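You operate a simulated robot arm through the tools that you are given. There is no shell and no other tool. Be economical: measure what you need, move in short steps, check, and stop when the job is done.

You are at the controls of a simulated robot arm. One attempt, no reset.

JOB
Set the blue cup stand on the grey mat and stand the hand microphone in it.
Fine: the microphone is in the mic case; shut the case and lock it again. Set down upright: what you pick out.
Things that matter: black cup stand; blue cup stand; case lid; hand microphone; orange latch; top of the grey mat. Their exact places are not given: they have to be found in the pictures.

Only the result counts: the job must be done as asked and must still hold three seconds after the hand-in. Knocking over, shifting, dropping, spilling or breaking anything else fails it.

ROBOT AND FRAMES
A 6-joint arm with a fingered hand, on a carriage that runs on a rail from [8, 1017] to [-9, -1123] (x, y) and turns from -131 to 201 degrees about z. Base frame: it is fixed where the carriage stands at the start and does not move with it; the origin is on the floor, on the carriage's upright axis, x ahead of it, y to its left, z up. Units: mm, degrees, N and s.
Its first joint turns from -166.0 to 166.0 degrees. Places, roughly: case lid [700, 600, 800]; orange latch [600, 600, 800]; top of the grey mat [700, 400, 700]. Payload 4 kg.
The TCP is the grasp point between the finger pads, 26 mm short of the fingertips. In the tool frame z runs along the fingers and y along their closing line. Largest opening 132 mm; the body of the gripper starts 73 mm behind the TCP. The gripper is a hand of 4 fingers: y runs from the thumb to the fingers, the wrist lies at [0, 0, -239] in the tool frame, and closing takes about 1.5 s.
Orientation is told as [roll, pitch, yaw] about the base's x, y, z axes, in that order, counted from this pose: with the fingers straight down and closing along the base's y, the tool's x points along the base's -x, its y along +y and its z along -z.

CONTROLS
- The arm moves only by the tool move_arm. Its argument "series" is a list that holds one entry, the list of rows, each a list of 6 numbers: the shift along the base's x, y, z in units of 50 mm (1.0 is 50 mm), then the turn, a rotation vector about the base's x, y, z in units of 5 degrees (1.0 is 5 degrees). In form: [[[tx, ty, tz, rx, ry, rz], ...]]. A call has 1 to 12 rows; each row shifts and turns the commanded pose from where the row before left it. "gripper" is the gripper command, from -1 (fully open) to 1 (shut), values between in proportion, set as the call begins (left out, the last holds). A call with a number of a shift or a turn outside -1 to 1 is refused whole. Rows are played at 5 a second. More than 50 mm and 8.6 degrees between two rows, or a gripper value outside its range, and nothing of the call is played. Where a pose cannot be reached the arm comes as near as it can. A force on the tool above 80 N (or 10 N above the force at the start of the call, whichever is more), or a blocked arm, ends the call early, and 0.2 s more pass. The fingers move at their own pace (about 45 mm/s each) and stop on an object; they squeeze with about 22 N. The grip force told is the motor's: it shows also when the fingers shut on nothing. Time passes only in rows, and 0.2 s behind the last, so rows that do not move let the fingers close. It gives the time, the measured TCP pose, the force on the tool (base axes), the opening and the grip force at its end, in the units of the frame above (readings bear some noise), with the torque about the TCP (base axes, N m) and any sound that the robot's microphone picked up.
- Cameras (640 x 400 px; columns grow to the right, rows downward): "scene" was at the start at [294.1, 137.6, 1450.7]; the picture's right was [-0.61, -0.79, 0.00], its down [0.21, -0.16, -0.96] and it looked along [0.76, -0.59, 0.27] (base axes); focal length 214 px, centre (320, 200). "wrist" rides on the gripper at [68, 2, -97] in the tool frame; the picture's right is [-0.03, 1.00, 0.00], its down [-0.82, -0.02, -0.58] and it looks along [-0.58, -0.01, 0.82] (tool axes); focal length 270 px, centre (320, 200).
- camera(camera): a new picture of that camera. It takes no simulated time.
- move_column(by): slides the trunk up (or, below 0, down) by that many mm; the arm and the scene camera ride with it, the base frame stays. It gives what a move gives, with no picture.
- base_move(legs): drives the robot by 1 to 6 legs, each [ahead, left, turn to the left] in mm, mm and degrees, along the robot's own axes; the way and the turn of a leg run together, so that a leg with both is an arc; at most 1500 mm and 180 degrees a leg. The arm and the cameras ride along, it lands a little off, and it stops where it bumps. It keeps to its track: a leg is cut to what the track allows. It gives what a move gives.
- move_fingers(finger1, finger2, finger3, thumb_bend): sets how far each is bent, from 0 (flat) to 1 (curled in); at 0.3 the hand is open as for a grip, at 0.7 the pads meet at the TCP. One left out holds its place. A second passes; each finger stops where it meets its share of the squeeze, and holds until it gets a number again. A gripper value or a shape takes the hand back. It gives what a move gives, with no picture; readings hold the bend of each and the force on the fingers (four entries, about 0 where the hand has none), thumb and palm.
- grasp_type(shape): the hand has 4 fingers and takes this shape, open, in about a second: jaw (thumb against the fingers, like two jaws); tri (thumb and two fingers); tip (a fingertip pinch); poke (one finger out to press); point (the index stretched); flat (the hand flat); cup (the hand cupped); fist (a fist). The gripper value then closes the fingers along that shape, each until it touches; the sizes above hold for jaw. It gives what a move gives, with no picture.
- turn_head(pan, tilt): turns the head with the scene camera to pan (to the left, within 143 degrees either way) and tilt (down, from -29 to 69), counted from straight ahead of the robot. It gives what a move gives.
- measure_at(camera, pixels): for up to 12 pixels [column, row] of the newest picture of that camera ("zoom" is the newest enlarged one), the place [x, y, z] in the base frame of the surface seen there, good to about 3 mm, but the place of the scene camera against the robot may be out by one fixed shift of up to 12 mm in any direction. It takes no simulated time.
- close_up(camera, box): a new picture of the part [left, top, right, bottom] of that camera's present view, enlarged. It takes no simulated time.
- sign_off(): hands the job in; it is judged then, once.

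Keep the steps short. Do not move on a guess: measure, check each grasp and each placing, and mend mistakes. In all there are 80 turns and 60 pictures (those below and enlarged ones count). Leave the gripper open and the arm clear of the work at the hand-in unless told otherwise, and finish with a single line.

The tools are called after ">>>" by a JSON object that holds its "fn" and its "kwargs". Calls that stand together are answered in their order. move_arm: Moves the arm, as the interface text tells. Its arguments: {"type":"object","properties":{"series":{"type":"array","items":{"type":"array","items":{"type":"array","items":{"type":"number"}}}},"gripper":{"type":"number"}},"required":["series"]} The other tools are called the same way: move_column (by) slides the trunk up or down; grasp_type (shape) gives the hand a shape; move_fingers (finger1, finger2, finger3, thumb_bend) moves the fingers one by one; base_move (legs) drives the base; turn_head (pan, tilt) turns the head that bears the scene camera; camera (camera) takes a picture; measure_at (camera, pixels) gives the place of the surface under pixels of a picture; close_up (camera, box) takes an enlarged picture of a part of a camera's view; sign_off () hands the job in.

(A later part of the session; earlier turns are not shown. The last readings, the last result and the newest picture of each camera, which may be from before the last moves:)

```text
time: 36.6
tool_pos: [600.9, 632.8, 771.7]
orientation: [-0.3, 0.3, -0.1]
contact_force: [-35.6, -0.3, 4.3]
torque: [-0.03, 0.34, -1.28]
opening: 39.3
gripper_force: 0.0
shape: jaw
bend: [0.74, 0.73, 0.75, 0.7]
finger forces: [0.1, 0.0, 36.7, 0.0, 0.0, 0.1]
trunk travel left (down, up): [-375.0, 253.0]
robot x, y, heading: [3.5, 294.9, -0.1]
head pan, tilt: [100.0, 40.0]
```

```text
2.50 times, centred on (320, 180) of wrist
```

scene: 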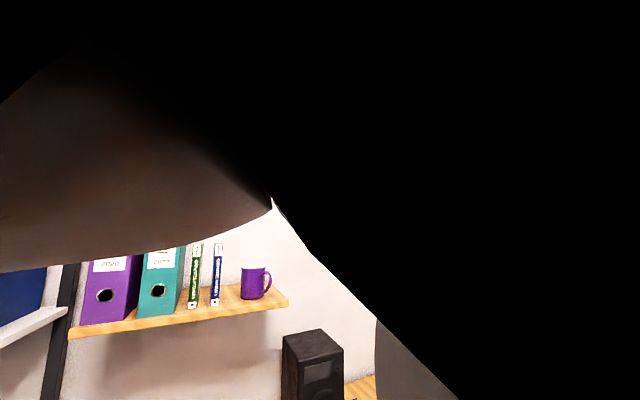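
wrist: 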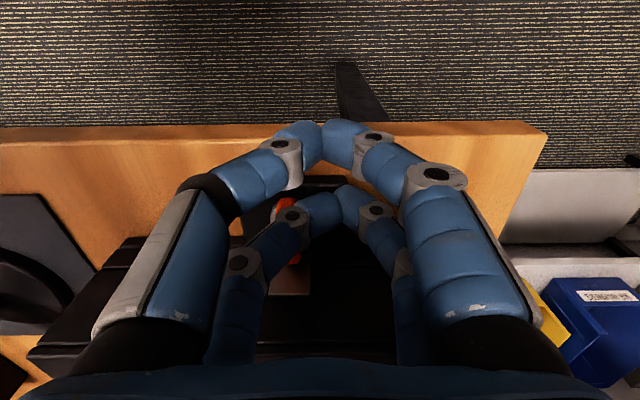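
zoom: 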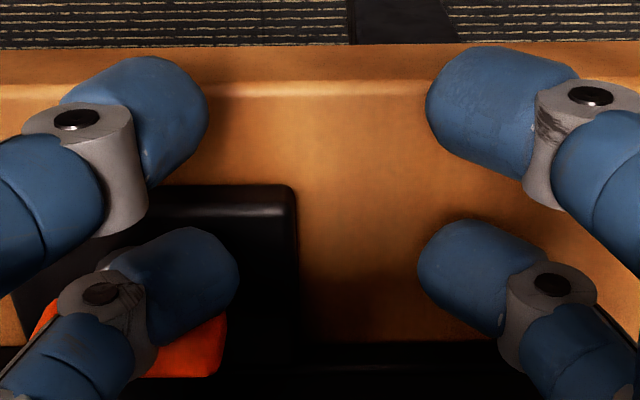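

−35 N along x: the lever is probably at its stop. Back off, rise, and look.

>>> {"fn": "move_arm", "kwargs": {"series": [[[-0.3, 0, 0, 0, 0, 0], [-0.3, 0, 0.3, 0, 0, 0], [0, -0.4, 0.9, 0, 0, 0], [0, -0.35, 0.9, 0, 0, 0]]]}}

>>> {"fn": "camera", "kwargs": {"camera": "wrist"}}

```text
time: 37.6
tool_pos: [574.2, 596.6, 874.8]
orientation: [0.0, 0.0, 0.1]
contact_force: [0.8, 0.4, 0.0]
torque: [-0.02, 0.03, 0.0]
opening: 39.5
gripper_force: 0.1
shape: jaw
bend: [0.74, 0.73, 0.74, 0.7]
finger forces: [0.0, 0.0, 0.0, 0.1, 0.0, 0.0]
trunk travel left (down, up): [-375.0, 253.0]
robot x, y, heading: [4.7, 299.8, -0.0]
head pan, tilt: [100.0, 40.0]
```

```text
27 pictures are left
```

wrist: 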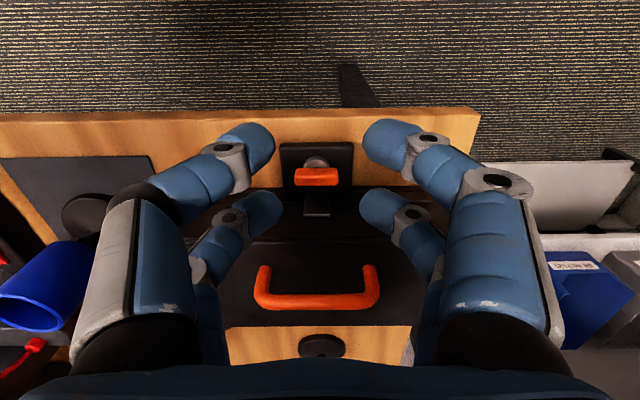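

The lever now lies crosswise (unlocked). I measure the lid and handle to plan the opening arc.

>>> {"fn": "measure_at", "kwargs": {"camera": "wrist", "pixels": [[318, 177], [318, 205], [318, 222], [318, 270], [318, 318], [290, 322], [318, 293], [318, 303], [262, 275], [372, 275], [298, 177], [336, 176]]}}

>>> {"fn": "close_up", "kwargs": {"camera": "wrist", "box": [220, 130, 420, 340]}}

```text
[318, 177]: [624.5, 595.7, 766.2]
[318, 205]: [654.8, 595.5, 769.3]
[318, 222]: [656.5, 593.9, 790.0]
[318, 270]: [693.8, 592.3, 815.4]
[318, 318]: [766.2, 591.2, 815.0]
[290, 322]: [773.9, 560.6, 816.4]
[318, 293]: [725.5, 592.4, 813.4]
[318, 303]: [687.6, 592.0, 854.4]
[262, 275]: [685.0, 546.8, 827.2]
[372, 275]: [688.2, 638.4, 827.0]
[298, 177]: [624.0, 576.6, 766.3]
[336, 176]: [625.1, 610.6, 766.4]
```

```text
1.90 times, centred on (320, 235) of wrist
```

zoom: 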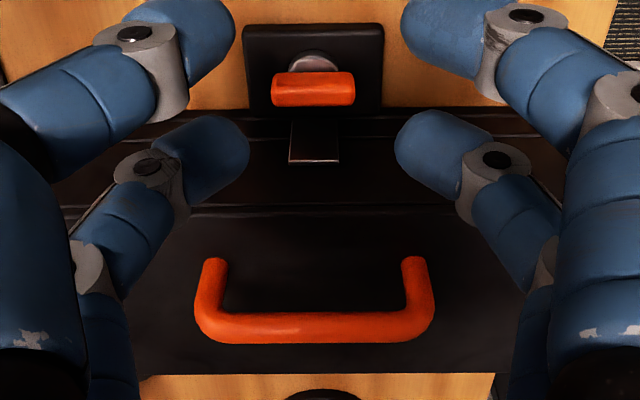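

The bar sits at x≈688, z≈848, with ends at y≈540 and 645. A plate on the lamp-like stand (x≳930, z≈930) limits room behind. I grip the handle by its two ends, along y, with the front finger row, so it can swivel in the pads. First above it.

>>> {"fn": "move_arm", "kwargs": {"series": [[[0, 0, 0.7, 0, 0, 0], [0.5, -0.03, 0.3, 0, 0, 0], [0.75, -0.03, 0, 0, 0, 0], [0.75, 0, 0, 0, 0, 0], [0.68, 0, 0, 0, 0, 0], [0, 0, -0.5, 0, 0, 0], [0, 0, 0, 0, 0, 0]]], "gripper": -1}}

>>> {"fn": "camera", "kwargs": {"camera": "wrist"}}

```text
time: 39.2
tool_pos: [707.9, 595.6, 900.7]
orientation: [-0.2, 0.0, 0.0]
contact_force: [0.6, 0.6, -0.5]
torque: [-0.02, 0.0, 0.02]
opening: 131.8
gripper_force: 0.1
shape: jaw
bend: [0.3, 0.3, 0.3, 0.3]
finger forces: [0.1, 0.0, 0.1, 0.0, 0.0, 0.0]
trunk travel left (down, up): [-375.0, 253.0]
robot x, y, heading: [2.2, 298.3, -0.1]
head pan, tilt: [100.0, 40.0]
```

```text
25 pictures are left
```

wrist: 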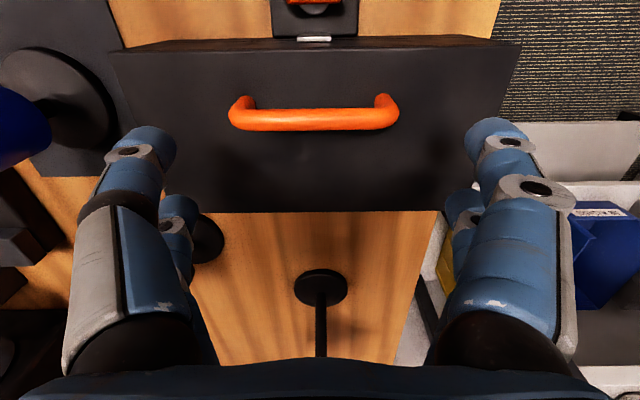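

>>> {"fn": "measure_at", "kwargs": {"camera": "wrist", "pixels": [[150, 140], [500, 135], [175, 205], [470, 200], [235, 115], [393, 115], [313, 120], [313, 208], [320, 275], [320, 345], [320, 38], [313, 250]]}}

```text
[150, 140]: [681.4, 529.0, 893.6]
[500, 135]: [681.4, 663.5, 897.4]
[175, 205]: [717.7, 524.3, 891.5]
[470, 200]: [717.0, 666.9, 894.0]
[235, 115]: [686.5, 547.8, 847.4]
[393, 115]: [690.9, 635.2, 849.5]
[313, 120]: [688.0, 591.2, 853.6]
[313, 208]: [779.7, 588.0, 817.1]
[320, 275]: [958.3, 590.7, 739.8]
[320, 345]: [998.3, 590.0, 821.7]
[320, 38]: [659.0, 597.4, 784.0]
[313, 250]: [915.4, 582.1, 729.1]
```

Lid back edge x≈780, and the front finger row lines up with the bar. I centre y, descend to z 846 and close on the handle ends.

>>> {"fn": "move_arm", "kwargs": {"series": [[[0, -0.06, -0.4, 0, 0, 0], [0, 0, -0.4, 0, 0, 0], [0, 0, -0.29, 0, 0, 0]]]}}

>>> {"fn": "move_arm", "kwargs": {"series": [[[0, 0, 0, 0, 0, 0], [0, 0, 0, 0, 0, 0], [0, 0, 0, 0, 0, 0], [0, 0, 0, 0, 0, 0], [0, 0, 0, 0, 0, 0], [0, 0, 0, 0, 0, 0]]], "gripper": 1}}

>>> {"fn": "camera", "kwargs": {"camera": "wrist"}}

```text
time: 40.0
tool_pos: [707.1, 590.9, 845.1]
orientation: [-0.2, 0.0, 0.0]
contact_force: [-0.4, 0.7, 0.5]
torque: [-0.02, -0.04, -0.01]
opening: 132.0
gripper_force: 0.2
shape: jaw
bend: [0.3, 0.3, 0.3, 0.3]
finger forces: [0.1, 0.0, 0.1, 0.1, 0.0, 0.1]
trunk travel left (down, up): [-375.0, 253.0]
robot x, y, heading: [2.7, 301.6, -0.2]
head pan, tilt: [100.0, 40.0]
```

```text
time: 41.4
tool_pos: [706.3, 590.9, 847.7]
orientation: [-0.1, -0.1, 0.0]
contact_force: [0.1, -0.9, -0.1]
torque: [-0.02, -0.01, 0.0]
opening: 67.3
gripper_force: 0.1
shape: jaw
bend: [0.65, 0.71, 0.71, 0.54]
finger forces: [0.7, 0.1, 0.1, 0.1, 1.1, 0.0]
trunk travel left (down, up): [-375.0, 253.0]
robot x, y, heading: [-0.3, 294.8, -0.2]
head pan, tilt: [100.0, 40.0]
```

```text
24 pictures are left
```

wrist: 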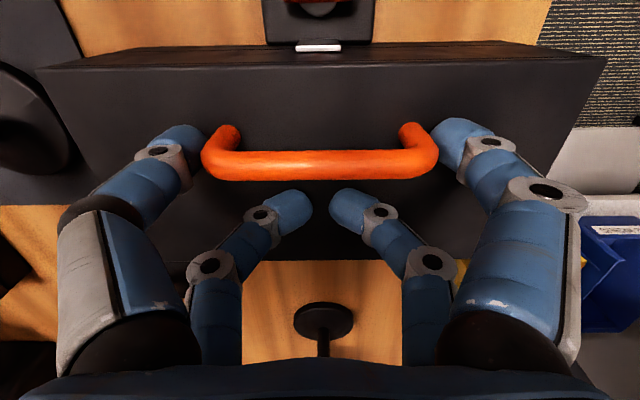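

The front row has just reached the handle ends. I let the grip build, then lift a first 10° along the arc.

>>> {"fn": "move_arm", "kwargs": {"series": [[[0, 0, 0, 0, 0, 0], [0, 0, 0, 0, 0, 0], [0, 0, 0, 0, 0, 0], [0.08, 0, 0.08, 0, 0, 0], [0.08, 0, 0.07, 0, 0, 0], [0.08, 0, 0.07, 0, 0, 0], [0.09, 0, 0.07, 0, 0, 0]]]}}

>>> {"fn": "camera", "kwargs": {"camera": "wrist"}}

```text
time: 43.0
tool_pos: [722.6, 591.1, 862.3]
orientation: [-0.1, 0.2, 0.0]
contact_force: [-14.1, -0.6, 8.8]
torque: [0.03, 0.48, 0.25]
opening: 59.6
gripper_force: 21.7
shape: jaw
bend: [0.66, 0.61, 0.61, 0.53]
finger forces: [20.3, 0.0, 0.0, 0.0, 20.3, 0.0]
trunk travel left (down, up): [-375.0, 253.0]
robot x, y, heading: [2.6, 301.4, 0.1]
head pan, tilt: [100.0, 40.0]
```

```text
23 pictures are left
```

wrist: 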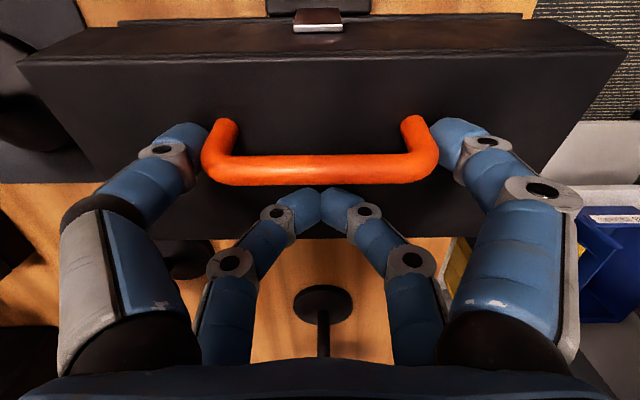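

>>> {"fn": "measure_at", "kwargs": {"camera": "wrist", "pixels": [[320, 28], [320, 65], [320, 100], [320, 140], [320, 165], [320, 178], [320, 225], [200, 20], [200, 30], [200, 65], [200, 45], [320, 235]]}}

```text
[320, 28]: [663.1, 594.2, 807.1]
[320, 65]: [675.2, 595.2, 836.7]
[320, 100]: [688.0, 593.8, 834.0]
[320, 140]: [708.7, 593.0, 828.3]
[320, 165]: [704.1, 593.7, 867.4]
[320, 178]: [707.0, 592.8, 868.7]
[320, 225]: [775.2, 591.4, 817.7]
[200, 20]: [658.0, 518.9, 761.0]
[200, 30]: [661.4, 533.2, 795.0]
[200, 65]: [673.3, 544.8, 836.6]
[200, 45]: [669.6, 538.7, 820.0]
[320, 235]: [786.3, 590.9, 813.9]
```

The lid surface has risen by 10.8°, and the fitted hinge is near (778, 762), so the arc model is right. I continue 24° along it.

>>> {"fn": "move_arm", "kwargs": {"series": [[[0.19, 0, 0.18, 0, 0, 0], [0.236, 0, 0.125, 0, 0, 0], [0.246, 0, 0.1, 0, 0, 0], [0.254, 0, 0.07, 0, 0, 0]]]}}

```text
time: 44.0
tool_pos: [770.4, 591.0, 885.6]
orientation: [-0.1, -0.1, 0.0]
contact_force: [-5.2, -0.2, 9.9]
torque: [-0.03, 0.32, -0.13]
opening: 59.6
gripper_force: 22.0
shape: jaw
bend: [0.67, 0.61, 0.61, 0.51]
finger forces: [18.0, 0.0, 0.0, 0.1, 18.9, 0.0]
trunk travel left (down, up): [-375.0, 253.0]
robot x, y, heading: [2.4, 296.9, -0.3]
head pan, tilt: [100.0, 40.0]
```

>>> {"fn": "move_arm", "kwargs": {"series": [[[0.26, 0, 0.06, 0, 0, 0], [0.264, 0, 0.03, 0, 0, 0], [0.264, 0, 0.0, 0, 0, 0], [0.26, 0, -0.03, 0, 0, 0], [0.255, 0, -0.06, 0, 0, 0]]]}}

>>> {"fn": "camera", "kwargs": {"camera": "wrist"}}

```text
time: 45.2
tool_pos: [835.6, 589.6, 883.5]
orientation: [-0.1, 0.1, 0.0]
contact_force: [-2.1, -2.0, -3.9]
torque: [-0.07, 0.08, 0.02]
opening: 59.9
gripper_force: 22.6
shape: jaw
bend: [0.67, 0.61, 0.61, 0.51]
finger forces: [19.3, 0.1, 0.1, 0.0, 22.2, 0.0]
trunk travel left (down, up): [-375.0, 253.0]
robot x, y, heading: [6.9, 296.8, 0.1]
head pan, tilt: [100.0, 40.0]
```

```text
22 pictures are left
```

wrist: 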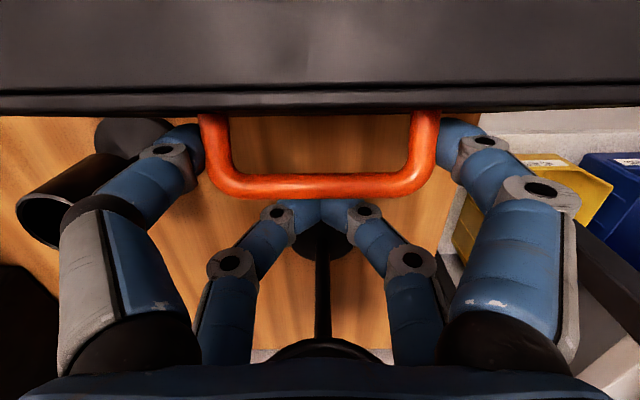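

>>> {"fn": "measure_at", "kwargs": {"camera": "wrist", "pixels": [[325, 343], [280, 358], [325, 355], [323, 290], [323, 240], [320, 98], [320, 60], [320, 185], [320, 20]]}}

```text
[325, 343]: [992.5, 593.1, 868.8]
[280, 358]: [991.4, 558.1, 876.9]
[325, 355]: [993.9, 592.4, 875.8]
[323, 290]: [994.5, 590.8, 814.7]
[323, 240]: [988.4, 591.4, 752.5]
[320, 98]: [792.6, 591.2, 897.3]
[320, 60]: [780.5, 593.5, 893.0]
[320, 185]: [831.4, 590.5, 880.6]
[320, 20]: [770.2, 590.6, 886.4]
```

The stalk and plate are at x≈990, so there is room enough. Continue to about 92°.

>>> {"fn": "move_arm", "kwargs": {"series": [[[0.246, 0, -0.085, 0, 0, 0], [0.236, 0, -0.11, 0, 0, 0], [0.222, 0, -0.135, 0, 0, 0], [0.206, 0, -0.16, 0, 0, 0], [0.186, 0, -0.18, 0, 0, 0]]]}}

>>> {"fn": "camera", "kwargs": {"camera": "wrist"}}

```text
time: 46.4
tool_pos: [889.0, 590.6, 849.4]
orientation: [-0.2, 0.2, 0.1]
contact_force: [-16.2, -4.0, -15.7]
torque: [-0.15, 0.09, 0.25]
opening: 59.6
gripper_force: 22.1
shape: jaw
bend: [0.67, 0.61, 0.61, 0.53]
finger forces: [23.4, 0.0, 0.0, 0.0, 25.1, 0.0]
trunk travel left (down, up): [-375.0, 253.0]
robot x, y, heading: [4.2, 300.4, 0.1]
head pan, tilt: [100.0, 40.0]
```

```text
21 pictures are left
```

wrist: 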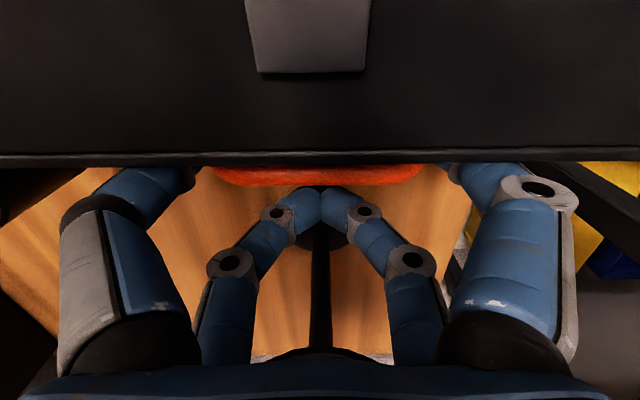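

The lid is about vertical and past balance. Release, then rise and move back to look into the case.

>>> {"fn": "move_arm", "kwargs": {"series": [[[-0.1, 0, -0.1, 0, 0, 0], [0, 0, 0, 0, 0, 0], [0, 0, 0, 0, 0, 0], [0, 0, 0, 0, 0, 0], [0, 0, 0, 0, 0, 0], [0, 0, 0, 0, 0, 0], [0, 0, 0, 0, 0, 0]]], "gripper": -1}}

>>> {"fn": "move_arm", "kwargs": {"series": [[[0, 0, 0.8, 0, 0, 0], [0, 0, 1, 0, 0, 0], [0, 0, 1, 0, 0, 0], [0, 0, 0.8, 0, 0, 0], [-1, 0, 0, 0, 0, 0], [-1, 0, 0, 0, 0, 0], [-1, 0, 0, 0, 0, 0], [-1, 0, 0, 0, 0, 0], [-1, 0, 0, 0, 0, 0], [-1, 0, 0, 0, 0, 0]]]}}

>>> {"fn": "camera", "kwargs": {"camera": "wrist"}}

```text
time: 48.0
tool_pos: [885.0, 590.1, 845.6]
orientation: [-0.2, 0.1, 0.0]
contact_force: [7.8, -2.1, 5.4]
torque: [0.26, 0.33, -0.28]
opening: 131.8
gripper_force: 0.1
shape: jaw
bend: [0.3, 0.3, 0.3, 0.3]
finger forces: [6.6, 0.1, 0.0, 0.0, 1.4, 0.1]
trunk travel left (down, up): [-375.0, 253.0]
robot x, y, heading: [4.3, 298.2, -0.1]
head pan, tilt: [100.0, 40.0]
```

```text
time: 50.2
tool_pos: [585.3, 590.5, 1027.2]
orientation: [-0.1, 0.0, 0.1]
contact_force: [0.0, 0.7, 0.3]
torque: [0.01, 0.03, 0.01]
opening: 132.0
gripper_force: 0.1
shape: jaw
bend: [0.3, 0.3, 0.3, 0.3]
finger forces: [0.0, 0.0, 0.0, 0.1, 0.0, 0.0]
trunk travel left (down, up): [-375.0, 253.0]
robot x, y, heading: [3.0, 301.3, -0.1]
head pan, tilt: [100.0, 40.0]
```

```text
20 pictures are left
```

wrist: 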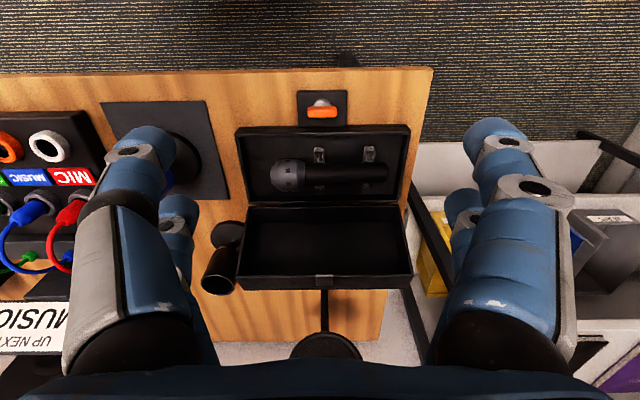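

The lid is open and holding. The microphone lies along y in the tray, head toward −y. Enlarge and measure.

>>> {"fn": "close_up", "kwargs": {"camera": "wrist", "box": [230, 80, 420, 300]}}

>>> {"fn": "measure_at", "kwargs": {"camera": "wrist", "pixels": [[287, 175], [272, 175], [303, 175], [320, 175], [345, 175], [370, 174], [386, 173], [319, 155], [369, 153], [256, 165], [400, 160], [324, 282]]}}

```text
1.82 times, centred on (325, 190) of wrist
```

zoom: 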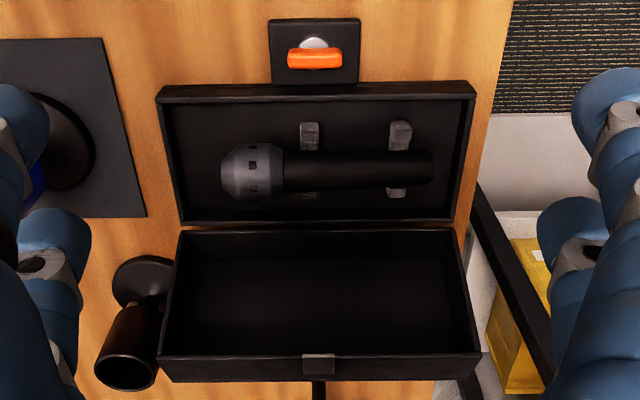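

```text
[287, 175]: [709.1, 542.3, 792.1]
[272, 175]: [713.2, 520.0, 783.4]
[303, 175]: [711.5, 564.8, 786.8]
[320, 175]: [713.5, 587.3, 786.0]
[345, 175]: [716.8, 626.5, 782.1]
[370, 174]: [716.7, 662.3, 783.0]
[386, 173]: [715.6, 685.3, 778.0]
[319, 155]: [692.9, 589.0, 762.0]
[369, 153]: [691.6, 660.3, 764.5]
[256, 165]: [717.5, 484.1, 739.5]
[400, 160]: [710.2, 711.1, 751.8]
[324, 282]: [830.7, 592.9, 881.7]
```

Plan: grip the handle next to the head (y≈590, either side of the cradle), closing along x, then turn the mic upright. First I yaw the hand +90° while moving above.

>>> {"fn": "move_arm", "kwargs": {"series": [[[0.25, 0, 0, 0, 0, 1], [0.25, 0, 0, 0, 0, 1], [0.25, 0, 0, 0, 0, 1], [0.25, 0, 0, 0, 0, 1], [0.25, 0, 0, 0, 0, 1], [0.25, 0, 0, 0, 0, 1], [0.25, 0, 0, 0, 0, 1], [0.25, 0, 0, 0, 0, 1], [0.25, 0, 0, 0, 0, 1], [0.25, 0, 0, 0, 0, 1], [0.15, 0, 0, 0, 0, 1], [0, 0, 0, 0, 0, 1]]], "gripper": 0.2}}

>>> {"fn": "move_arm", "kwargs": {"series": [[[0, 0, 0, 0, 0, 1], [0, 0, 0, 0, 0, 1], [0, 0, -0.6, 0, 0, 1], [0, 0, -0.6, 0, 0, 1], [0, 0, -0.6, 0, 0, 1], [0, 0, -0.6, 0, 0, 1], [0, 0, -0.6, 0, 0, 0]]]}}

>>> {"fn": "camera", "kwargs": {"camera": "wrist"}}

```text
time: 52.8
tool_pos: [717.9, 590.8, 1026.6]
orientation: [-0.1, -0.1, 60.1]
contact_force: [-0.7, -0.1, 0.5]
torque: [0.02, 0.0, 0.01]
opening: 53.3
gripper_force: 0.1
shape: jaw
bend: [0.73, 0.73, 0.73, 0.7]
finger forces: [0.0, 0.1, 0.1, 0.0, 0.1, 0.0]
trunk travel left (down, up): [-375.0, 253.0]
robot x, y, heading: [0.3, 302.1, -0.1]
head pan, tilt: [100.0, 40.0]
```

```text
time: 54.4
tool_pos: [718.1, 591.8, 875.2]
orientation: [-0.1, 0.0, 90.2]
contact_force: [0.7, -0.3, -0.9]
torque: [-0.02, -0.01, 0.0]
opening: 53.3
gripper_force: 0.0
shape: jaw
bend: [0.73, 0.73, 0.73, 0.7]
finger forces: [0.0, 0.0, 0.0, 0.0, 0.0, 0.1]
trunk travel left (down, up): [-375.0, 253.0]
robot x, y, heading: [2.0, 301.2, -0.2]
head pan, tilt: [100.0, 40.0]
```

```text
18 pictures are left
```

wrist: 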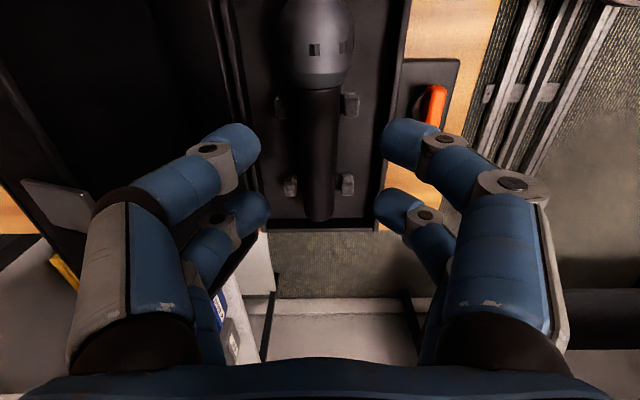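

>>> {"fn": "measure_at", "kwargs": {"camera": "wrist", "pixels": [[318, 80], [318, 95], [318, 110], [300, 110], [335, 110], [318, 180], [306, 180], [330, 180], [350, 100], [347, 178], [280, 105], [290, 185]]}}

>>> {"fn": "measure_at", "kwargs": {"camera": "wrist", "pixels": [[318, 216], [250, 140], [258, 205], [385, 140], [318, 20], [290, 50], [350, 50]]}}

```text
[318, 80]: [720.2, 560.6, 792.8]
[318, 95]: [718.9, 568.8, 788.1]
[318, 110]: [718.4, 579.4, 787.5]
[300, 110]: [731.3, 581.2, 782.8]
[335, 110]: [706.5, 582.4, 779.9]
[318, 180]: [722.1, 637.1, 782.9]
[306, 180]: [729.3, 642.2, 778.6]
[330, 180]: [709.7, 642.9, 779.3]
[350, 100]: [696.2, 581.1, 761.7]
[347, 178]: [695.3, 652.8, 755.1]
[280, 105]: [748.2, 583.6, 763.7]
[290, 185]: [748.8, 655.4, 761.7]
```

```text
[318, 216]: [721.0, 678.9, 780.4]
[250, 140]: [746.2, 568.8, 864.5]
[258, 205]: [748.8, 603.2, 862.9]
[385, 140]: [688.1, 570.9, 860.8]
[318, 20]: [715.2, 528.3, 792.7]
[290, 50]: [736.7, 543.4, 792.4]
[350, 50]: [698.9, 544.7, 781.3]
```

The mic axis is x≈720, z≈772, with cradle prongs at y≈581–595 between the finger rows. I descend to TCP z≈780 and close.

>>> {"fn": "move_arm", "kwargs": {"series": [[[0.03, -0.04, -0.5, 0, 0, 0], [0, 0, -0.5, 0, 0, 0], [0, 0, -0.5, 0, 0, 0], [0, 0, -0.4, 0, 0, 0]]]}}

>>> {"fn": "move_arm", "kwargs": {"series": [[[0, 0, 0, 0, 0, 0], [0, 0, 0, 0, 0, 0], [0, 0, 0, 0, 0, 0], [0, 0, 0, 0, 0, 0], [0, 0, 0, 0, 0, 0], [0, 0, 0, 0, 0, 0]]], "gripper": 1}}

>>> {"fn": "camera", "kwargs": {"camera": "wrist"}}

```text
time: 55.4
tool_pos: [719.3, 588.1, 778.9]
orientation: [-0.1, -0.1, 90.0]
contact_force: [-0.2, -0.7, 0.6]
torque: [0.01, -0.06, 0.02]
opening: 53.3
gripper_force: 0.1
shape: jaw
bend: [0.73, 0.73, 0.73, 0.7]
finger forces: [0.0, 0.0, 0.1, 0.0, 0.0, 0.0]
trunk travel left (down, up): [-375.0, 253.0]
robot x, y, heading: [-0.1, 301.9, -0.2]
head pan, tilt: [100.0, 40.0]
```

```text
time: 56.8
tool_pos: [719.1, 586.8, 780.5]
orientation: [-0.1, 0.0, 90.0]
contact_force: [0.4, 0.1, 0.5]
torque: [0.0, 0.01, -0.02]
opening: 28.6
gripper_force: 21.9
shape: jaw
bend: [0.73, 0.73, 0.73, 0.7]
finger forces: [19.8, 20.0, 19.6, 0.0, 19.9, 0.0]
trunk travel left (down, up): [-375.0, 253.0]
robot x, y, heading: [0.0, 297.4, -0.2]
head pan, tilt: [100.0, 40.0]
```

```text
17 pictures are left
```

wrist: 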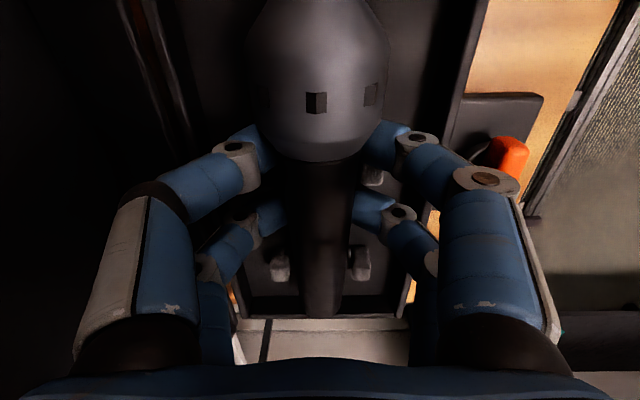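

All four fingers hold (about 20 N each). Lift 220 mm straight up.

>>> {"fn": "move_arm", "kwargs": {"series": [[[0, 0, 0.4, 0, 0, 0], [0, 0, 0.6, 0, 0, 0], [0, 0, 0.8, 0, 0, 0], [0, 0, 0.9, 0, 0, 0], [0, 0, 0.9, 0, 0, 0], [0, 0, 0.9, 0, 0, 0]]]}}

>>> {"fn": "move_arm", "kwargs": {"series": [[[0, 0, 0, -1, 0, 0], [0, 0, 0, -1, 0, 0], [0, 0, 0, -1, 0, 0], [0, 0, 0, -1, 0, 0], [0, 0, 0, -1, 0, 0], [0, 0, 0, -1, 0, 0], [0, 0, 0, -1, 0, 0], [0, 0, 0, -1, 0, 0], [0, 0, 0, -1, 0, 0]]]}}

```text
time: 58.2
tool_pos: [719.1, 587.6, 1007.8]
orientation: [0.0, 0.2, 90.0]
contact_force: [-0.1, -0.2, -2.9]
torque: [-0.09, 0.06, 0.01]
opening: 28.8
gripper_force: 21.4
shape: jaw
bend: [0.73, 0.73, 0.73, 0.7]
finger forces: [19.7, 19.8, 19.6, 0.1, 20.0, 0.1]
trunk travel left (down, up): [-375.0, 253.0]
robot x, y, heading: [0.8, 298.1, -0.0]
head pan, tilt: [100.0, 40.0]
```

```text
time: 60.2
tool_pos: [720.3, 588.9, 1006.7]
orientation: [-0.1, 45.2, 90.2]
contact_force: [-0.8, 0.4, -3.2]
torque: [-0.02, 0.01, 0.01]
opening: 28.7
gripper_force: 22.5
shape: jaw
bend: [0.73, 0.73, 0.73, 0.7]
finger forces: [19.7, 19.9, 19.8, 0.0, 20.0, 0.0]
trunk travel left (down, up): [-375.0, 253.0]
robot x, y, heading: [0.9, 301.0, -0.1]
head pan, tilt: [100.0, 40.0]
```

The turn works. I finish the second 45° while moving toward the stand (x 704, y 352), staying high.

>>> {"fn": "move_arm", "kwargs": {"series": [[[-0.03, -0.5, 0, -1, 0, 0], [-0.03, -0.5, 0, -1, 0, 0], [-0.03, -0.5, 0, -1, 0, 0], [-0.03, -0.5, 0, -1, 0, 0], [-0.04, -0.5, 0, -1, 0, 0], [-0.04, -0.5, 0, -1, 0, 0], [-0.04, -0.5, 0, -1, 0, 0], [-0.04, -0.5, 0, -1, 0, 0], [-0.04, -0.5, 0, -1, 0, 0]]]}}

>>> {"fn": "camera", "kwargs": {"camera": "wrist"}}

>>> {"fn": "camera", "kwargs": {"camera": "scene"}}

```text
time: 62.2
tool_pos: [702.7, 363.3, 1006.3]
orientation: [168.2, 90.0, -101.7]
contact_force: [-0.7, 0.1, -3.1]
torque: [0.04, 0.03, 0.0]
opening: 28.7
gripper_force: 22.1
shape: jaw
bend: [0.73, 0.73, 0.73, 0.7]
finger forces: [19.8, 20.2, 19.7, 0.0, 20.0, 0.0]
trunk travel left (down, up): [-375.0, 253.0]
robot x, y, heading: [4.1, 299.9, -0.1]
head pan, tilt: [100.0, 40.0]
```

```text
16 pictures are left
```

wrist: 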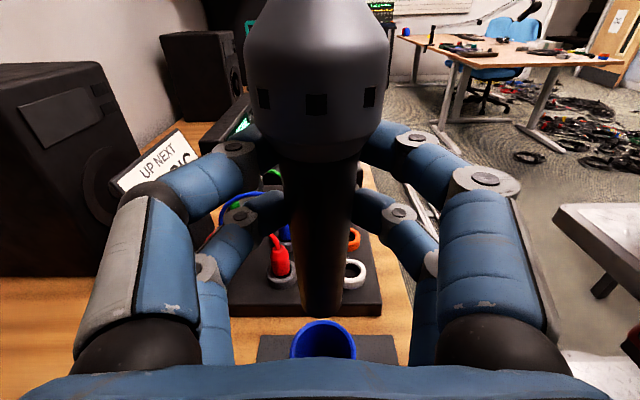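

```text
15 pictures are left
```

scene: 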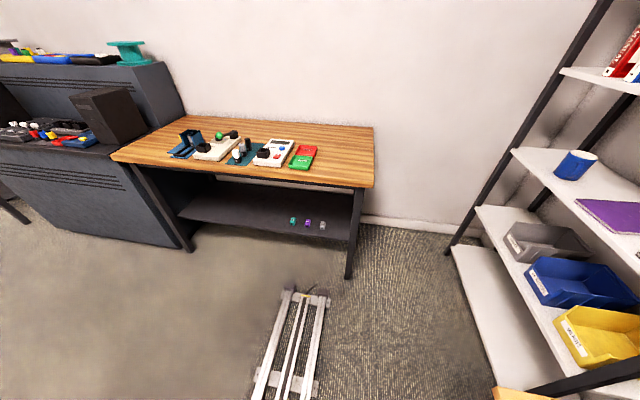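

The mic is upright in the hand, and the scene camera is free now. I turn the head to the work to check alignment.

>>> {"fn": "turn_head", "kwargs": {"pan": 12, "tilt": 38}}

>>> {"fn": "camera", "kwargs": {"camera": "scene"}}

>>> {"fn": "measure_at", "kwargs": {"camera": "wrist", "pixels": [[291, 350], [355, 350], [323, 323], [323, 345], [325, 356], [318, 312], [300, 305], [340, 308], [310, 322], [318, 280], [297, 335], [348, 335]]}}

```text
time: 63.8
tool_pos: [703.2, 363.2, 1006.1]
orientation: [93.6, 90.0, -176.3]
contact_force: [0.3, -0.4, -3.3]
torque: [0.03, -0.02, -0.04]
opening: 28.5
gripper_force: 22.4
shape: jaw
bend: [0.73, 0.73, 0.73, 0.7]
finger forces: [19.8, 20.1, 19.8, 0.1, 20.0, 0.0]
trunk travel left (down, up): [-375.0, 253.0]
robot x, y, heading: [1.7, 295.5, -0.6]
head pan, tilt: [12.0, 38.0]
```

```text
14 pictures are left
```

scene: 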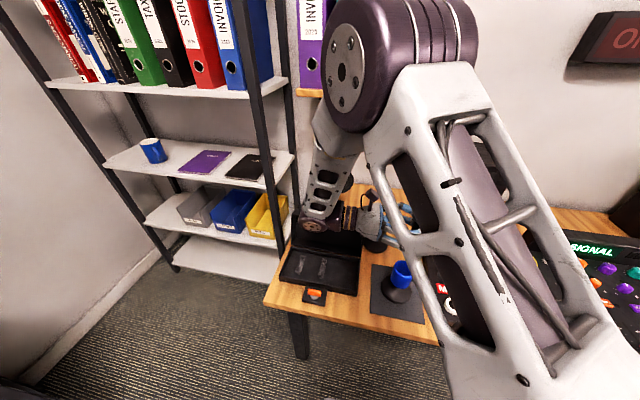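

```text
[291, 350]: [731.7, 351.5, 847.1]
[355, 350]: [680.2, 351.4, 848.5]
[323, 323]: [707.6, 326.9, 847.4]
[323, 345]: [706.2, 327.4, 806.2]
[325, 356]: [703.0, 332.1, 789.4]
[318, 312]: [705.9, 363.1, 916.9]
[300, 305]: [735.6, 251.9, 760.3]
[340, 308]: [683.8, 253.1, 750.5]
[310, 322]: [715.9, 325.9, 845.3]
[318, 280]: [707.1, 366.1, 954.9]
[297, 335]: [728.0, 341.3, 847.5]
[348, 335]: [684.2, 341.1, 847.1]
```

Cup centre (706, 352), rim z 847; mic axis ≈ (705, 354), tail at z≈908. I nudge by (+1, −2) and go down with force checks.

>>> {"fn": "move_arm", "kwargs": {"series": [[[0.02, -0.04, -0.4, 0, 0, 0], [0, 0, -0.5, 0, 0, 0], [0, 0, -0.3, 0, 0, 0]]]}}

>>> {"fn": "camera", "kwargs": {"camera": "wrist"}}

```text
time: 64.6
tool_pos: [704.3, 362.9, 946.4]
orientation: [156.7, 90.0, -113.2]
contact_force: [0.5, 0.5, -2.5]
torque: [0.04, 0.02, 0.0]
opening: 28.7
gripper_force: 21.9
shape: jaw
bend: [0.73, 0.73, 0.73, 0.7]
finger forces: [19.8, 20.0, 19.8, 0.0, 20.0, 0.0]
trunk travel left (down, up): [-375.0, 253.0]
robot x, y, heading: [3.8, 299.4, 0.2]
head pan, tilt: [12.0, 38.0]
```

```text
13 pictures are left
```

wrist: 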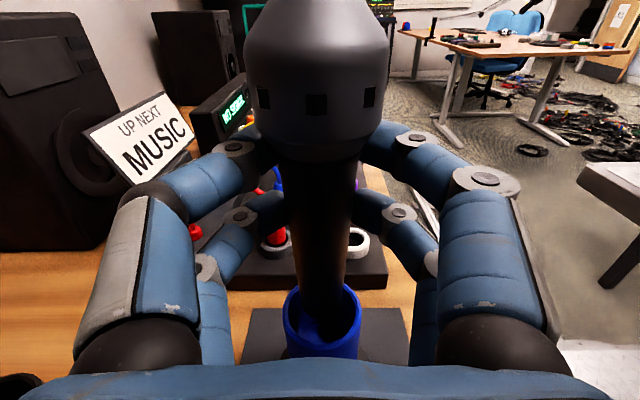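

The tail is at the cup mouth and centred. Continue down in small steps.

>>> {"fn": "move_arm", "kwargs": {"series": [[[0, -0.02, -0.2, 0, 0, 0], [0, 0, -0.2, 0, 0, 0], [0, 0, -0.2, 0, 0, 0], [0, 0, -0.2, 0, 0, 0]]]}}

>>> {"fn": "close_up", "kwargs": {"camera": "scene", "box": [260, 180, 460, 320]}}

```text
time: 65.6
tool_pos: [703.5, 361.3, 906.9]
orientation: [122.7, 89.8, -147.3]
contact_force: [0.1, 0.5, -2.3]
torque: [0.05, -0.03, -0.01]
opening: 28.4
gripper_force: 22.1
shape: jaw
bend: [0.73, 0.73, 0.73, 0.7]
finger forces: [19.8, 20.1, 19.8, 0.1, 20.0, 0.0]
trunk travel left (down, up): [-375.0, 253.0]
robot x, y, heading: [3.1, 299.8, 0.2]
head pan, tilt: [12.0, 38.0]
```

```text
2.86 times, centred on (360, 250) of scene
```

zoom: 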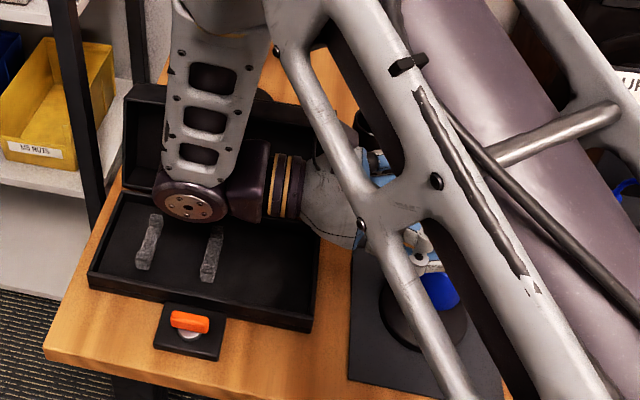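

>>> {"fn": "move_arm", "kwargs": {"series": [[[0, 0, -0.12, 0, 0, 0], [0, 0, -0.1, 0, 0, 0], [0, 0, -0.1, 0, 0, 0], [0, 0, -0.08, 0, 0, 0]]]}}

>>> {"fn": "camera", "kwargs": {"camera": "wrist"}}

```text
time: 66.6
tool_pos: [705.0, 361.0, 886.7]
orientation: [135.2, 90.0, -134.5]
contact_force: [-1.1, 0.3, -3.3]
torque: [0.04, -0.01, 0.0]
opening: 28.6
gripper_force: 21.9
shape: jaw
bend: [0.73, 0.73, 0.73, 0.7]
finger forces: [19.8, 20.0, 19.8, 0.0, 20.0, 0.0]
trunk travel left (down, up): [-375.0, 253.0]
robot x, y, heading: [3.4, 300.9, -0.0]
head pan, tilt: [12.0, 38.0]
```

```text
11 pictures are left
```

wrist: 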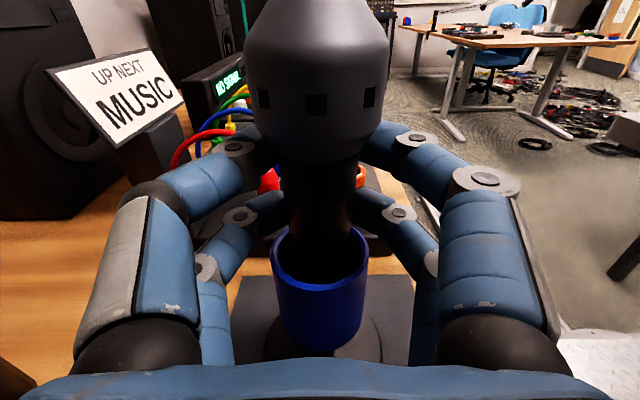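

>>> {"fn": "move_arm", "kwargs": {"series": [[[0, 0, -0.06, 0, 0, 0], [0, 0, -0.06, 0, 0, 0], [0, 0, -0.04, 0, 0, 0]]]}}

```text
time: 67.4
tool_pos: [703.1, 359.4, 882.6]
orientation: [-167.5, 89.5, -77.4]
contact_force: [2.2, -8.1, 50.8]
torque: [-0.8, -0.06, 0.02]
opening: 28.4
gripper_force: 22.3
shape: jaw
bend: [0.73, 0.73, 0.73, 0.7]
finger forces: [18.6, 18.8, 20.6, 0.0, 19.9, 0.0]
trunk travel left (down, up): [-375.0, 253.0]
robot x, y, heading: [2.7, 296.3, 0.0]
head pan, tilt: [12.0, 38.0]
```

Contact (50 N): the mic is at the bottom of the cup. Ease up 2 mm, open, and check.

>>> {"fn": "move_arm", "kwargs": {"series": [[[0, 0.01, 0.06, 0, 0, 0], [0, 0, 0, 0, 0, 0]]]}}

>>> {"fn": "move_arm", "kwargs": {"series": [[[0, 0, 0, 0, 0, 0], [0, 0, 0, 0, 0, 0], [0, 0, 0, 0, 0, 0], [0, 0, 0, 0, 0, 0], [0, 0, 0, 0, 0, 0], [0, 0, 0, 0, 0, 0], [0, 0, 0, 0, 0, 0]]], "gripper": -0.6}}

>>> {"fn": "camera", "kwargs": {"camera": "wrist"}}

```text
time: 68.0
tool_pos: [703.6, 361.8, 883.8]
orientation: [-179.0, 89.6, -89.0]
contact_force: [1.8, -6.0, 33.7]
torque: [-0.64, -0.04, 0.04]
opening: 28.5
gripper_force: 21.6
shape: jaw
bend: [0.73, 0.73, 0.73, 0.7]
finger forces: [19.4, 19.2, 20.5, 0.0, 20.4, 0.0]
trunk travel left (down, up): [-375.0, 253.0]
robot x, y, heading: [2.7, 299.0, 0.1]
head pan, tilt: [12.0, 38.0]
```

```text
time: 69.6
tool_pos: [703.3, 360.7, 880.8]
orientation: [136.1, 90.0, -133.9]
contact_force: [-0.4, -0.2, -0.7]
torque: [0.02, 0.01, -0.01]
opening: 105.5
gripper_force: 0.1
shape: jaw
bend: [0.59, 0.59, 0.59, 0.45]
finger forces: [0.1, 0.0, 0.0, 0.1, 0.0, 0.0]
trunk travel left (down, up): [-375.0, 253.0]
robot x, y, heading: [-0.6, 301.1, -0.0]
head pan, tilt: [12.0, 38.0]
```

```text
10 pictures are left
```

wrist: 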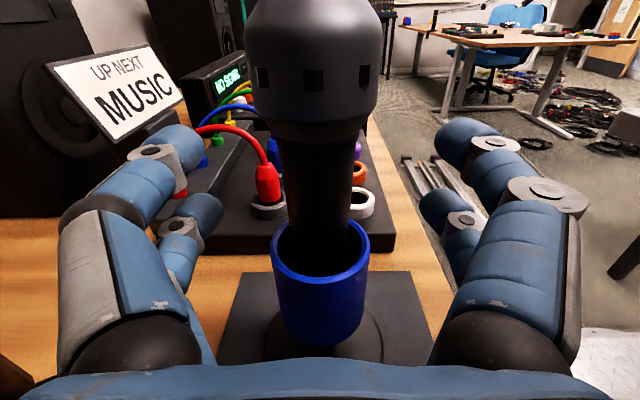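

The mic stands free in the cup. I retreat +y, rise, and turn the hand back to pointing down.

>>> {"fn": "move_arm", "kwargs": {"series": [[[0, 0.7, 0, 0, 0, 0], [0, 0.8, 0.2, 0, 0, 0], [0, 0.3, 0.8, 0, 0, 0], [0, 0, 1, 0, 0, 0], [0, 0, 1, 0, 0, 0], [0, 0, 0.8, 1, 0, 0], [0, 0, 0, 1, 0, 0], [0, 0, 0, 1, 0, 0], [0, 0, 0, 1, 0, 0], [0, 0, 0, 1, 0, 0], [0, 0, 0, 1, 0, 0], [0, 0, 0, 1, 0, 0]]]}}

>>> {"fn": "move_arm", "kwargs": {"series": [[[0, 0, 0, 1, 0, 0], [0, 0, 0, 1, 0, 0], [0, 0, 0, 1, 0, 0], [0, 0, 0, 1, 0, 0], [0, 0, 0, 1, 0, 0], [0, 0, 0, 1, 0, 0], [0, 0, 0, 1, 0, 0], [0, 0, 0, 1, 0, 0], [0, 0, 0, 1, 0, 0], [0, 0, 0, 1, 0, 0], [0, 0, 0, 1, 0, 0]]]}}

>>> {"fn": "move_arm", "kwargs": {"series": [[[0.2, 0.3, 0, 0, 0, -1], [0.2, 0.3, 0, 0, 0, -1], [0.2, 0.3, 0, 0, 0, -1], [0.2, 0.3, 0, 0, 0, -1], [0.2, 0.3, 0, 0, 0, -1], [0.2, 0.3, 0, 0, 0, -1], [0.2, 0.2, 0, 0, 0, -1], [0.2, 0, 0, 0, 0, -1], [0.2, 0, 0, 0, 0, -1], [0.2, 0, 0, 0, 0, -1], [0, 0, 0, 0, 0, -1], [0, 0, 0, 0, 0, -1]]], "gripper": -1}}

>>> {"fn": "move_arm", "kwargs": {"series": [[[0, 0, 0, 0, 0, -1], [0, 0, 0, 0, 0, -1], [0, 0, 0, 0, 0, -1], [0, 0, 0, 0, 0, -1], [0, 0, 0, 0, 0, -1], [0, 0, 0, 0, 0, -1]]]}}

```text
time: 72.2
tool_pos: [705.2, 452.6, 1072.3]
orientation: [-0.1, 54.9, 90.1]
contact_force: [-0.3, 0.0, -0.8]
torque: [-0.01, 0.01, -0.01]
opening: 105.4
gripper_force: 0.0
shape: jaw
bend: [0.59, 0.59, 0.59, 0.45]
finger forces: [0.0, 0.0, 0.0, 0.0, 0.0, 0.0]
trunk travel left (down, up): [-375.0, 253.0]
robot x, y, heading: [1.5, 303.9, -0.3]
head pan, tilt: [12.0, 38.0]
```

```text
time: 74.6
tool_pos: [702.9, 451.8, 1070.9]
orientation: [0.0, -0.1, 90.1]
contact_force: [-0.1, 0.2, 0.2]
torque: [0.0, 0.0, -0.01]
opening: 105.3
gripper_force: 0.1
shape: jaw
bend: [0.59, 0.59, 0.59, 0.45]
finger forces: [0.0, 0.1, 0.1, 0.0, 0.0, 0.1]
trunk travel left (down, up): [-375.0, 253.0]
robot x, y, heading: [4.9, 302.3, 0.1]
head pan, tilt: [12.0, 38.0]
```

```text
time: 77.2
tool_pos: [803.9, 551.1, 1071.0]
orientation: [-0.2, 0.0, 30.0]
contact_force: [0.0, 0.4, 0.0]
torque: [-0.01, -0.01, 0.01]
opening: 132.2
gripper_force: 0.1
shape: jaw
bend: [0.3, 0.3, 0.3, 0.3]
finger forces: [0.0, 0.0, 0.0, 0.1, 0.1, 0.0]
trunk travel left (down, up): [-375.0, 253.0]
robot x, y, heading: [3.5, 298.4, -0.1]
head pan, tilt: [12.0, 38.0]
```

```text
time: 78.6
tool_pos: [804.6, 550.9, 1070.9]
orientation: [-0.1, 0.0, 0.1]
contact_force: [-0.5, -0.5, -0.3]
torque: [-0.01, -0.01, -0.01]
opening: 131.9
gripper_force: 0.1
shape: jaw
bend: [0.3, 0.3, 0.3, 0.3]
finger forces: [0.0, 0.0, 0.0, 0.1, 0.1, 0.0]
trunk travel left (down, up): [-375.0, 253.0]
robot x, y, heading: [-0.7, 300.4, 0.4]
head pan, tilt: [12.0, 38.0]
```

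>>> {"fn": "move_arm", "kwargs": {"series": [[[0.5, 0.4, -0.6, 0, 0, 0], [0.6, 0.4, -0.6, 0, 0, 0], [0.6, 0, -0.6, 0, 0, 0], [0.3, 0, 0, 0, 0, 0]]]}}

>>> {"fn": "camera", "kwargs": {"camera": "wrist"}}

```text
time: 79.6
tool_pos: [904.4, 592.2, 982.3]
orientation: [-0.1, 0.0, 0.0]
contact_force: [-0.6, 0.3, 0.7]
torque: [0.03, 0.01, 0.01]
opening: 131.7
gripper_force: 0.0
shape: jaw
bend: [0.3, 0.3, 0.3, 0.3]
finger forces: [0.0, 0.1, 0.0, 0.1, 0.0, 0.0]
trunk travel left (down, up): [-375.0, 253.0]
robot x, y, heading: [4.9, 298.9, 0.1]
head pan, tilt: [12.0, 38.0]
```

```text
9 pictures are left
```

wrist: 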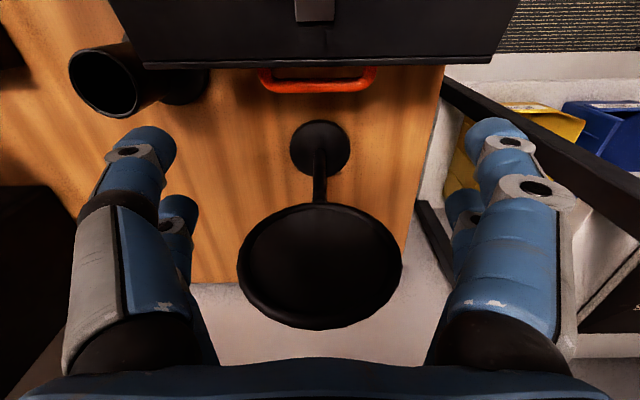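

>>> {"fn": "measure_at", "kwargs": {"camera": "wrist", "pixels": [[315, 88], [262, 80], [375, 78], [315, 82], [320, 205], [320, 215], [320, 320], [250, 255], [320, 140], [318, 60], [318, 170], [180, 90]]}}

```text
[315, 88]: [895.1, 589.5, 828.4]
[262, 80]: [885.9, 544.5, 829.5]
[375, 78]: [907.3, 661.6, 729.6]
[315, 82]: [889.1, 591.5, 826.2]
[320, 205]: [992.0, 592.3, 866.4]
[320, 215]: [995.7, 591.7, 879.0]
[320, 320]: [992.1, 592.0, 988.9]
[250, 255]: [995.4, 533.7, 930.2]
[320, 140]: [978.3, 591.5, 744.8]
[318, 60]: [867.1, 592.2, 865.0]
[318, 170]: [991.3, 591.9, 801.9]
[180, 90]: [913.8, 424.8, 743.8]
```

The bar is at (889, 827), and the disc beyond is at x≈992, so clear. I lower with the front finger row beside the bar ends and close.

>>> {"fn": "move_arm", "kwargs": {"series": [[[0.12, 0, -0.6, 0, 0, 0], [0, 0, -0.8, 0, 0, 0], [0, 0, -0.8, 0, 0, 0], [0, 0, -0.6, 0, 0, 0], [0, 0, -0.28, 0, 0, 0]]]}}

>>> {"fn": "move_arm", "kwargs": {"series": [[[0, 0, 0, 0, 0, 0], [0, 0, 0, 0, 0, 0], [0, 0, 0, 0, 0, 0], [0, 0, 0, 0, 0, 0], [0, 0, 0, 0, 0, 0], [0, 0, 0, 0, 0, 0], [0, 0, 0, 0, 0, 0], [0, 0, 0, 0, 0, 0], [0, 0, 0, 0, 0, 0], [0, 0, 0, 0, 0, 0]]], "gripper": 1}}

```text
time: 80.8
tool_pos: [911.1, 591.2, 827.1]
orientation: [-0.1, 0.0, 0.0]
contact_force: [0.4, -0.2, 0.1]
torque: [-0.01, -0.03, 0.02]
opening: 131.8
gripper_force: 0.1
shape: jaw
bend: [0.3, 0.3, 0.3, 0.3]
finger forces: [0.0, 0.1, 0.1, 0.0, 0.0, 0.0]
trunk travel left (down, up): [-375.0, 253.0]
robot x, y, heading: [4.3, 296.2, -0.1]
head pan, tilt: [12.0, 38.0]
```

```text
time: 83.0
tool_pos: [910.7, 593.4, 829.1]
orientation: [0.1, -0.2, 0.1]
contact_force: [10.5, 2.8, 4.2]
torque: [0.08, 0.21, -0.38]
opening: 12.3
gripper_force: 21.7
shape: jaw
bend: [0.79, 0.61, 0.61, 0.75]
finger forces: [9.9, 0.0, 0.0, 0.0, 1.0, 0.0]
trunk travel left (down, up): [-375.0, 253.0]
robot x, y, heading: [4.3, 300.5, -0.1]
head pan, tilt: [12.0, 38.0]
```

The fingers closed past the bar ends (opening 12). Take a look.

>>> {"fn": "camera", "kwargs": {"camera": "wrist"}}

```text
8 pictures are left
```

wrist: 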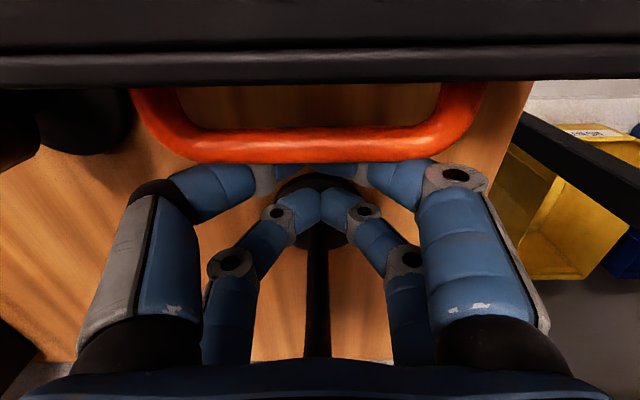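

The tips slid off the rounded corners to the far side. I open, shift 10 mm toward the lid so the pads meet the straight legs, and close again.

>>> {"fn": "move_arm", "kwargs": {"series": [[[0, 0, 0, 0, 0, 0], [0, 0, 0, 0, 0, 0], [0, 0, 0, 0, 0, 0], [0, 0, 0, 0, 0, 0], [0, 0, 0, 0, 0, 0], [0, 0, 0, 0, 0, 0], [0, 0, 0, 0, 0, 0], [0, 0, 0, 0, 0, 0], [-0.1, 0, 0, 0, 0, 0], [-0.1, 0, 0, 0, 0, 0]]], "gripper": -1}}

>>> {"fn": "move_arm", "kwargs": {"series": [[[0, 0, 0, 0, 0, 0], [0, 0, 0, 0, 0, 0], [0, 0, 0, 0, 0, 0], [0, 0, 0, 0, 0, 0], [0, 0, 0, 0, 0, 0], [0, 0, 0, 0, 0, 0], [0, 0, 0, 0, 0, 0], [0, 0, 0, 0, 0, 0], [0, 0, 0, 0, 0, 0]]], "gripper": 1}}

```text
time: 85.2
tool_pos: [899.4, 591.7, 827.7]
orientation: [-0.1, 0.0, 0.0]
contact_force: [0.6, -0.2, 0.8]
torque: [0.02, 0.01, 0.0]
opening: 131.7
gripper_force: 0.1
shape: jaw
bend: [0.3, 0.3, 0.3, 0.3]
finger forces: [0.1, 0.0, 0.0, 0.1, 0.0, 0.1]
trunk travel left (down, up): [-375.0, 253.0]
robot x, y, heading: [1.5, 300.5, -0.1]
head pan, tilt: [12.0, 38.0]
```

```text
time: 87.2
tool_pos: [899.8, 591.7, 826.7]
orientation: [-0.2, 0.0, 0.0]
contact_force: [-3.1, -1.5, -3.7]
torque: [-0.23, -0.06, 0.06]
opening: 56.2
gripper_force: 22.2
shape: jaw
bend: [0.73, 0.61, 0.61, 0.44]
finger forces: [21.7, 0.1, 0.1, 0.0, 24.5, 0.0]
trunk travel left (down, up): [-375.0, 253.0]
robot x, y, heading: [2.3, 300.2, 0.0]
head pan, tilt: [12.0, 38.0]
```

Gripped on both legs (22/24 N). I reverse the arc, first 30°.

>>> {"fn": "move_arm", "kwargs": {"series": [[[-0.146, 0, 0.206, 0, 0, 0], [-0.168, 0, 0.19, 0, 0, 0], [-0.186, 0, 0.172, 0, 0, 0], [-0.204, 0, 0.15, 0, 0, 0], [-0.218, 0, 0.128, 0, 0, 0]]]}}

```text
time: 88.4
tool_pos: [854.0, 590.9, 869.0]
orientation: [-0.1, 0.1, -0.1]
contact_force: [-2.9, -0.7, -10.7]
torque: [-0.36, -0.32, -0.25]
opening: 56.1
gripper_force: 21.5
shape: jaw
bend: [0.73, 0.61, 0.61, 0.44]
finger forces: [25.1, 0.1, 0.1, 0.1, 23.4, 0.0]
trunk travel left (down, up): [-375.0, 253.0]
robot x, y, heading: [-0.2, 300.9, -0.1]
head pan, tilt: [12.0, 38.0]
```

>>> {"fn": "move_arm", "kwargs": {"series": [[[-0.232, 0, 0.085, 0, 0, 0], [-0.24, 0, 0.07, 0, 0, 0], [-0.246, 0, 0.05, 0, 0, 0], [-0.252, 0, 0.03, 0, 0, 0], [-0.254, 0, 0.002, 0, 0, 0]]]}}

>>> {"fn": "camera", "kwargs": {"camera": "wrist"}}

```text
time: 89.6
tool_pos: [793.1, 591.5, 881.6]
orientation: [0.1, -0.2, 0.1]
contact_force: [-0.2, 0.6, 0.2]
torque: [0.0, 0.01, 0.01]
opening: 45.5
gripper_force: 22.1
shape: jaw
bend: [0.78, 0.61, 0.61, 0.75]
finger forces: [0.0, 0.0, 0.0, 0.1, 0.0, 0.1]
trunk travel left (down, up): [-375.0, 253.0]
robot x, y, heading: [2.8, 298.3, -0.0]
head pan, tilt: [12.0, 38.0]
```

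```text
7 pictures are left
```

wrist: 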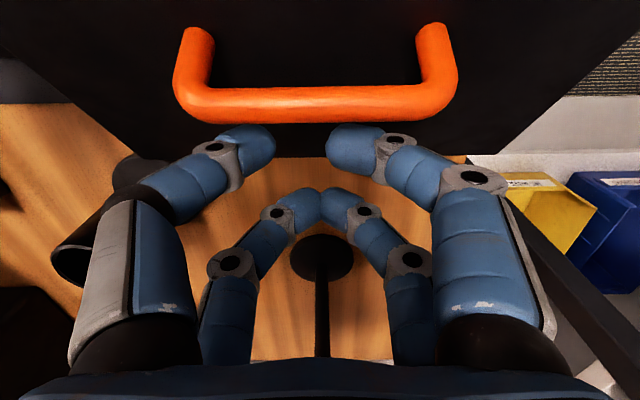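

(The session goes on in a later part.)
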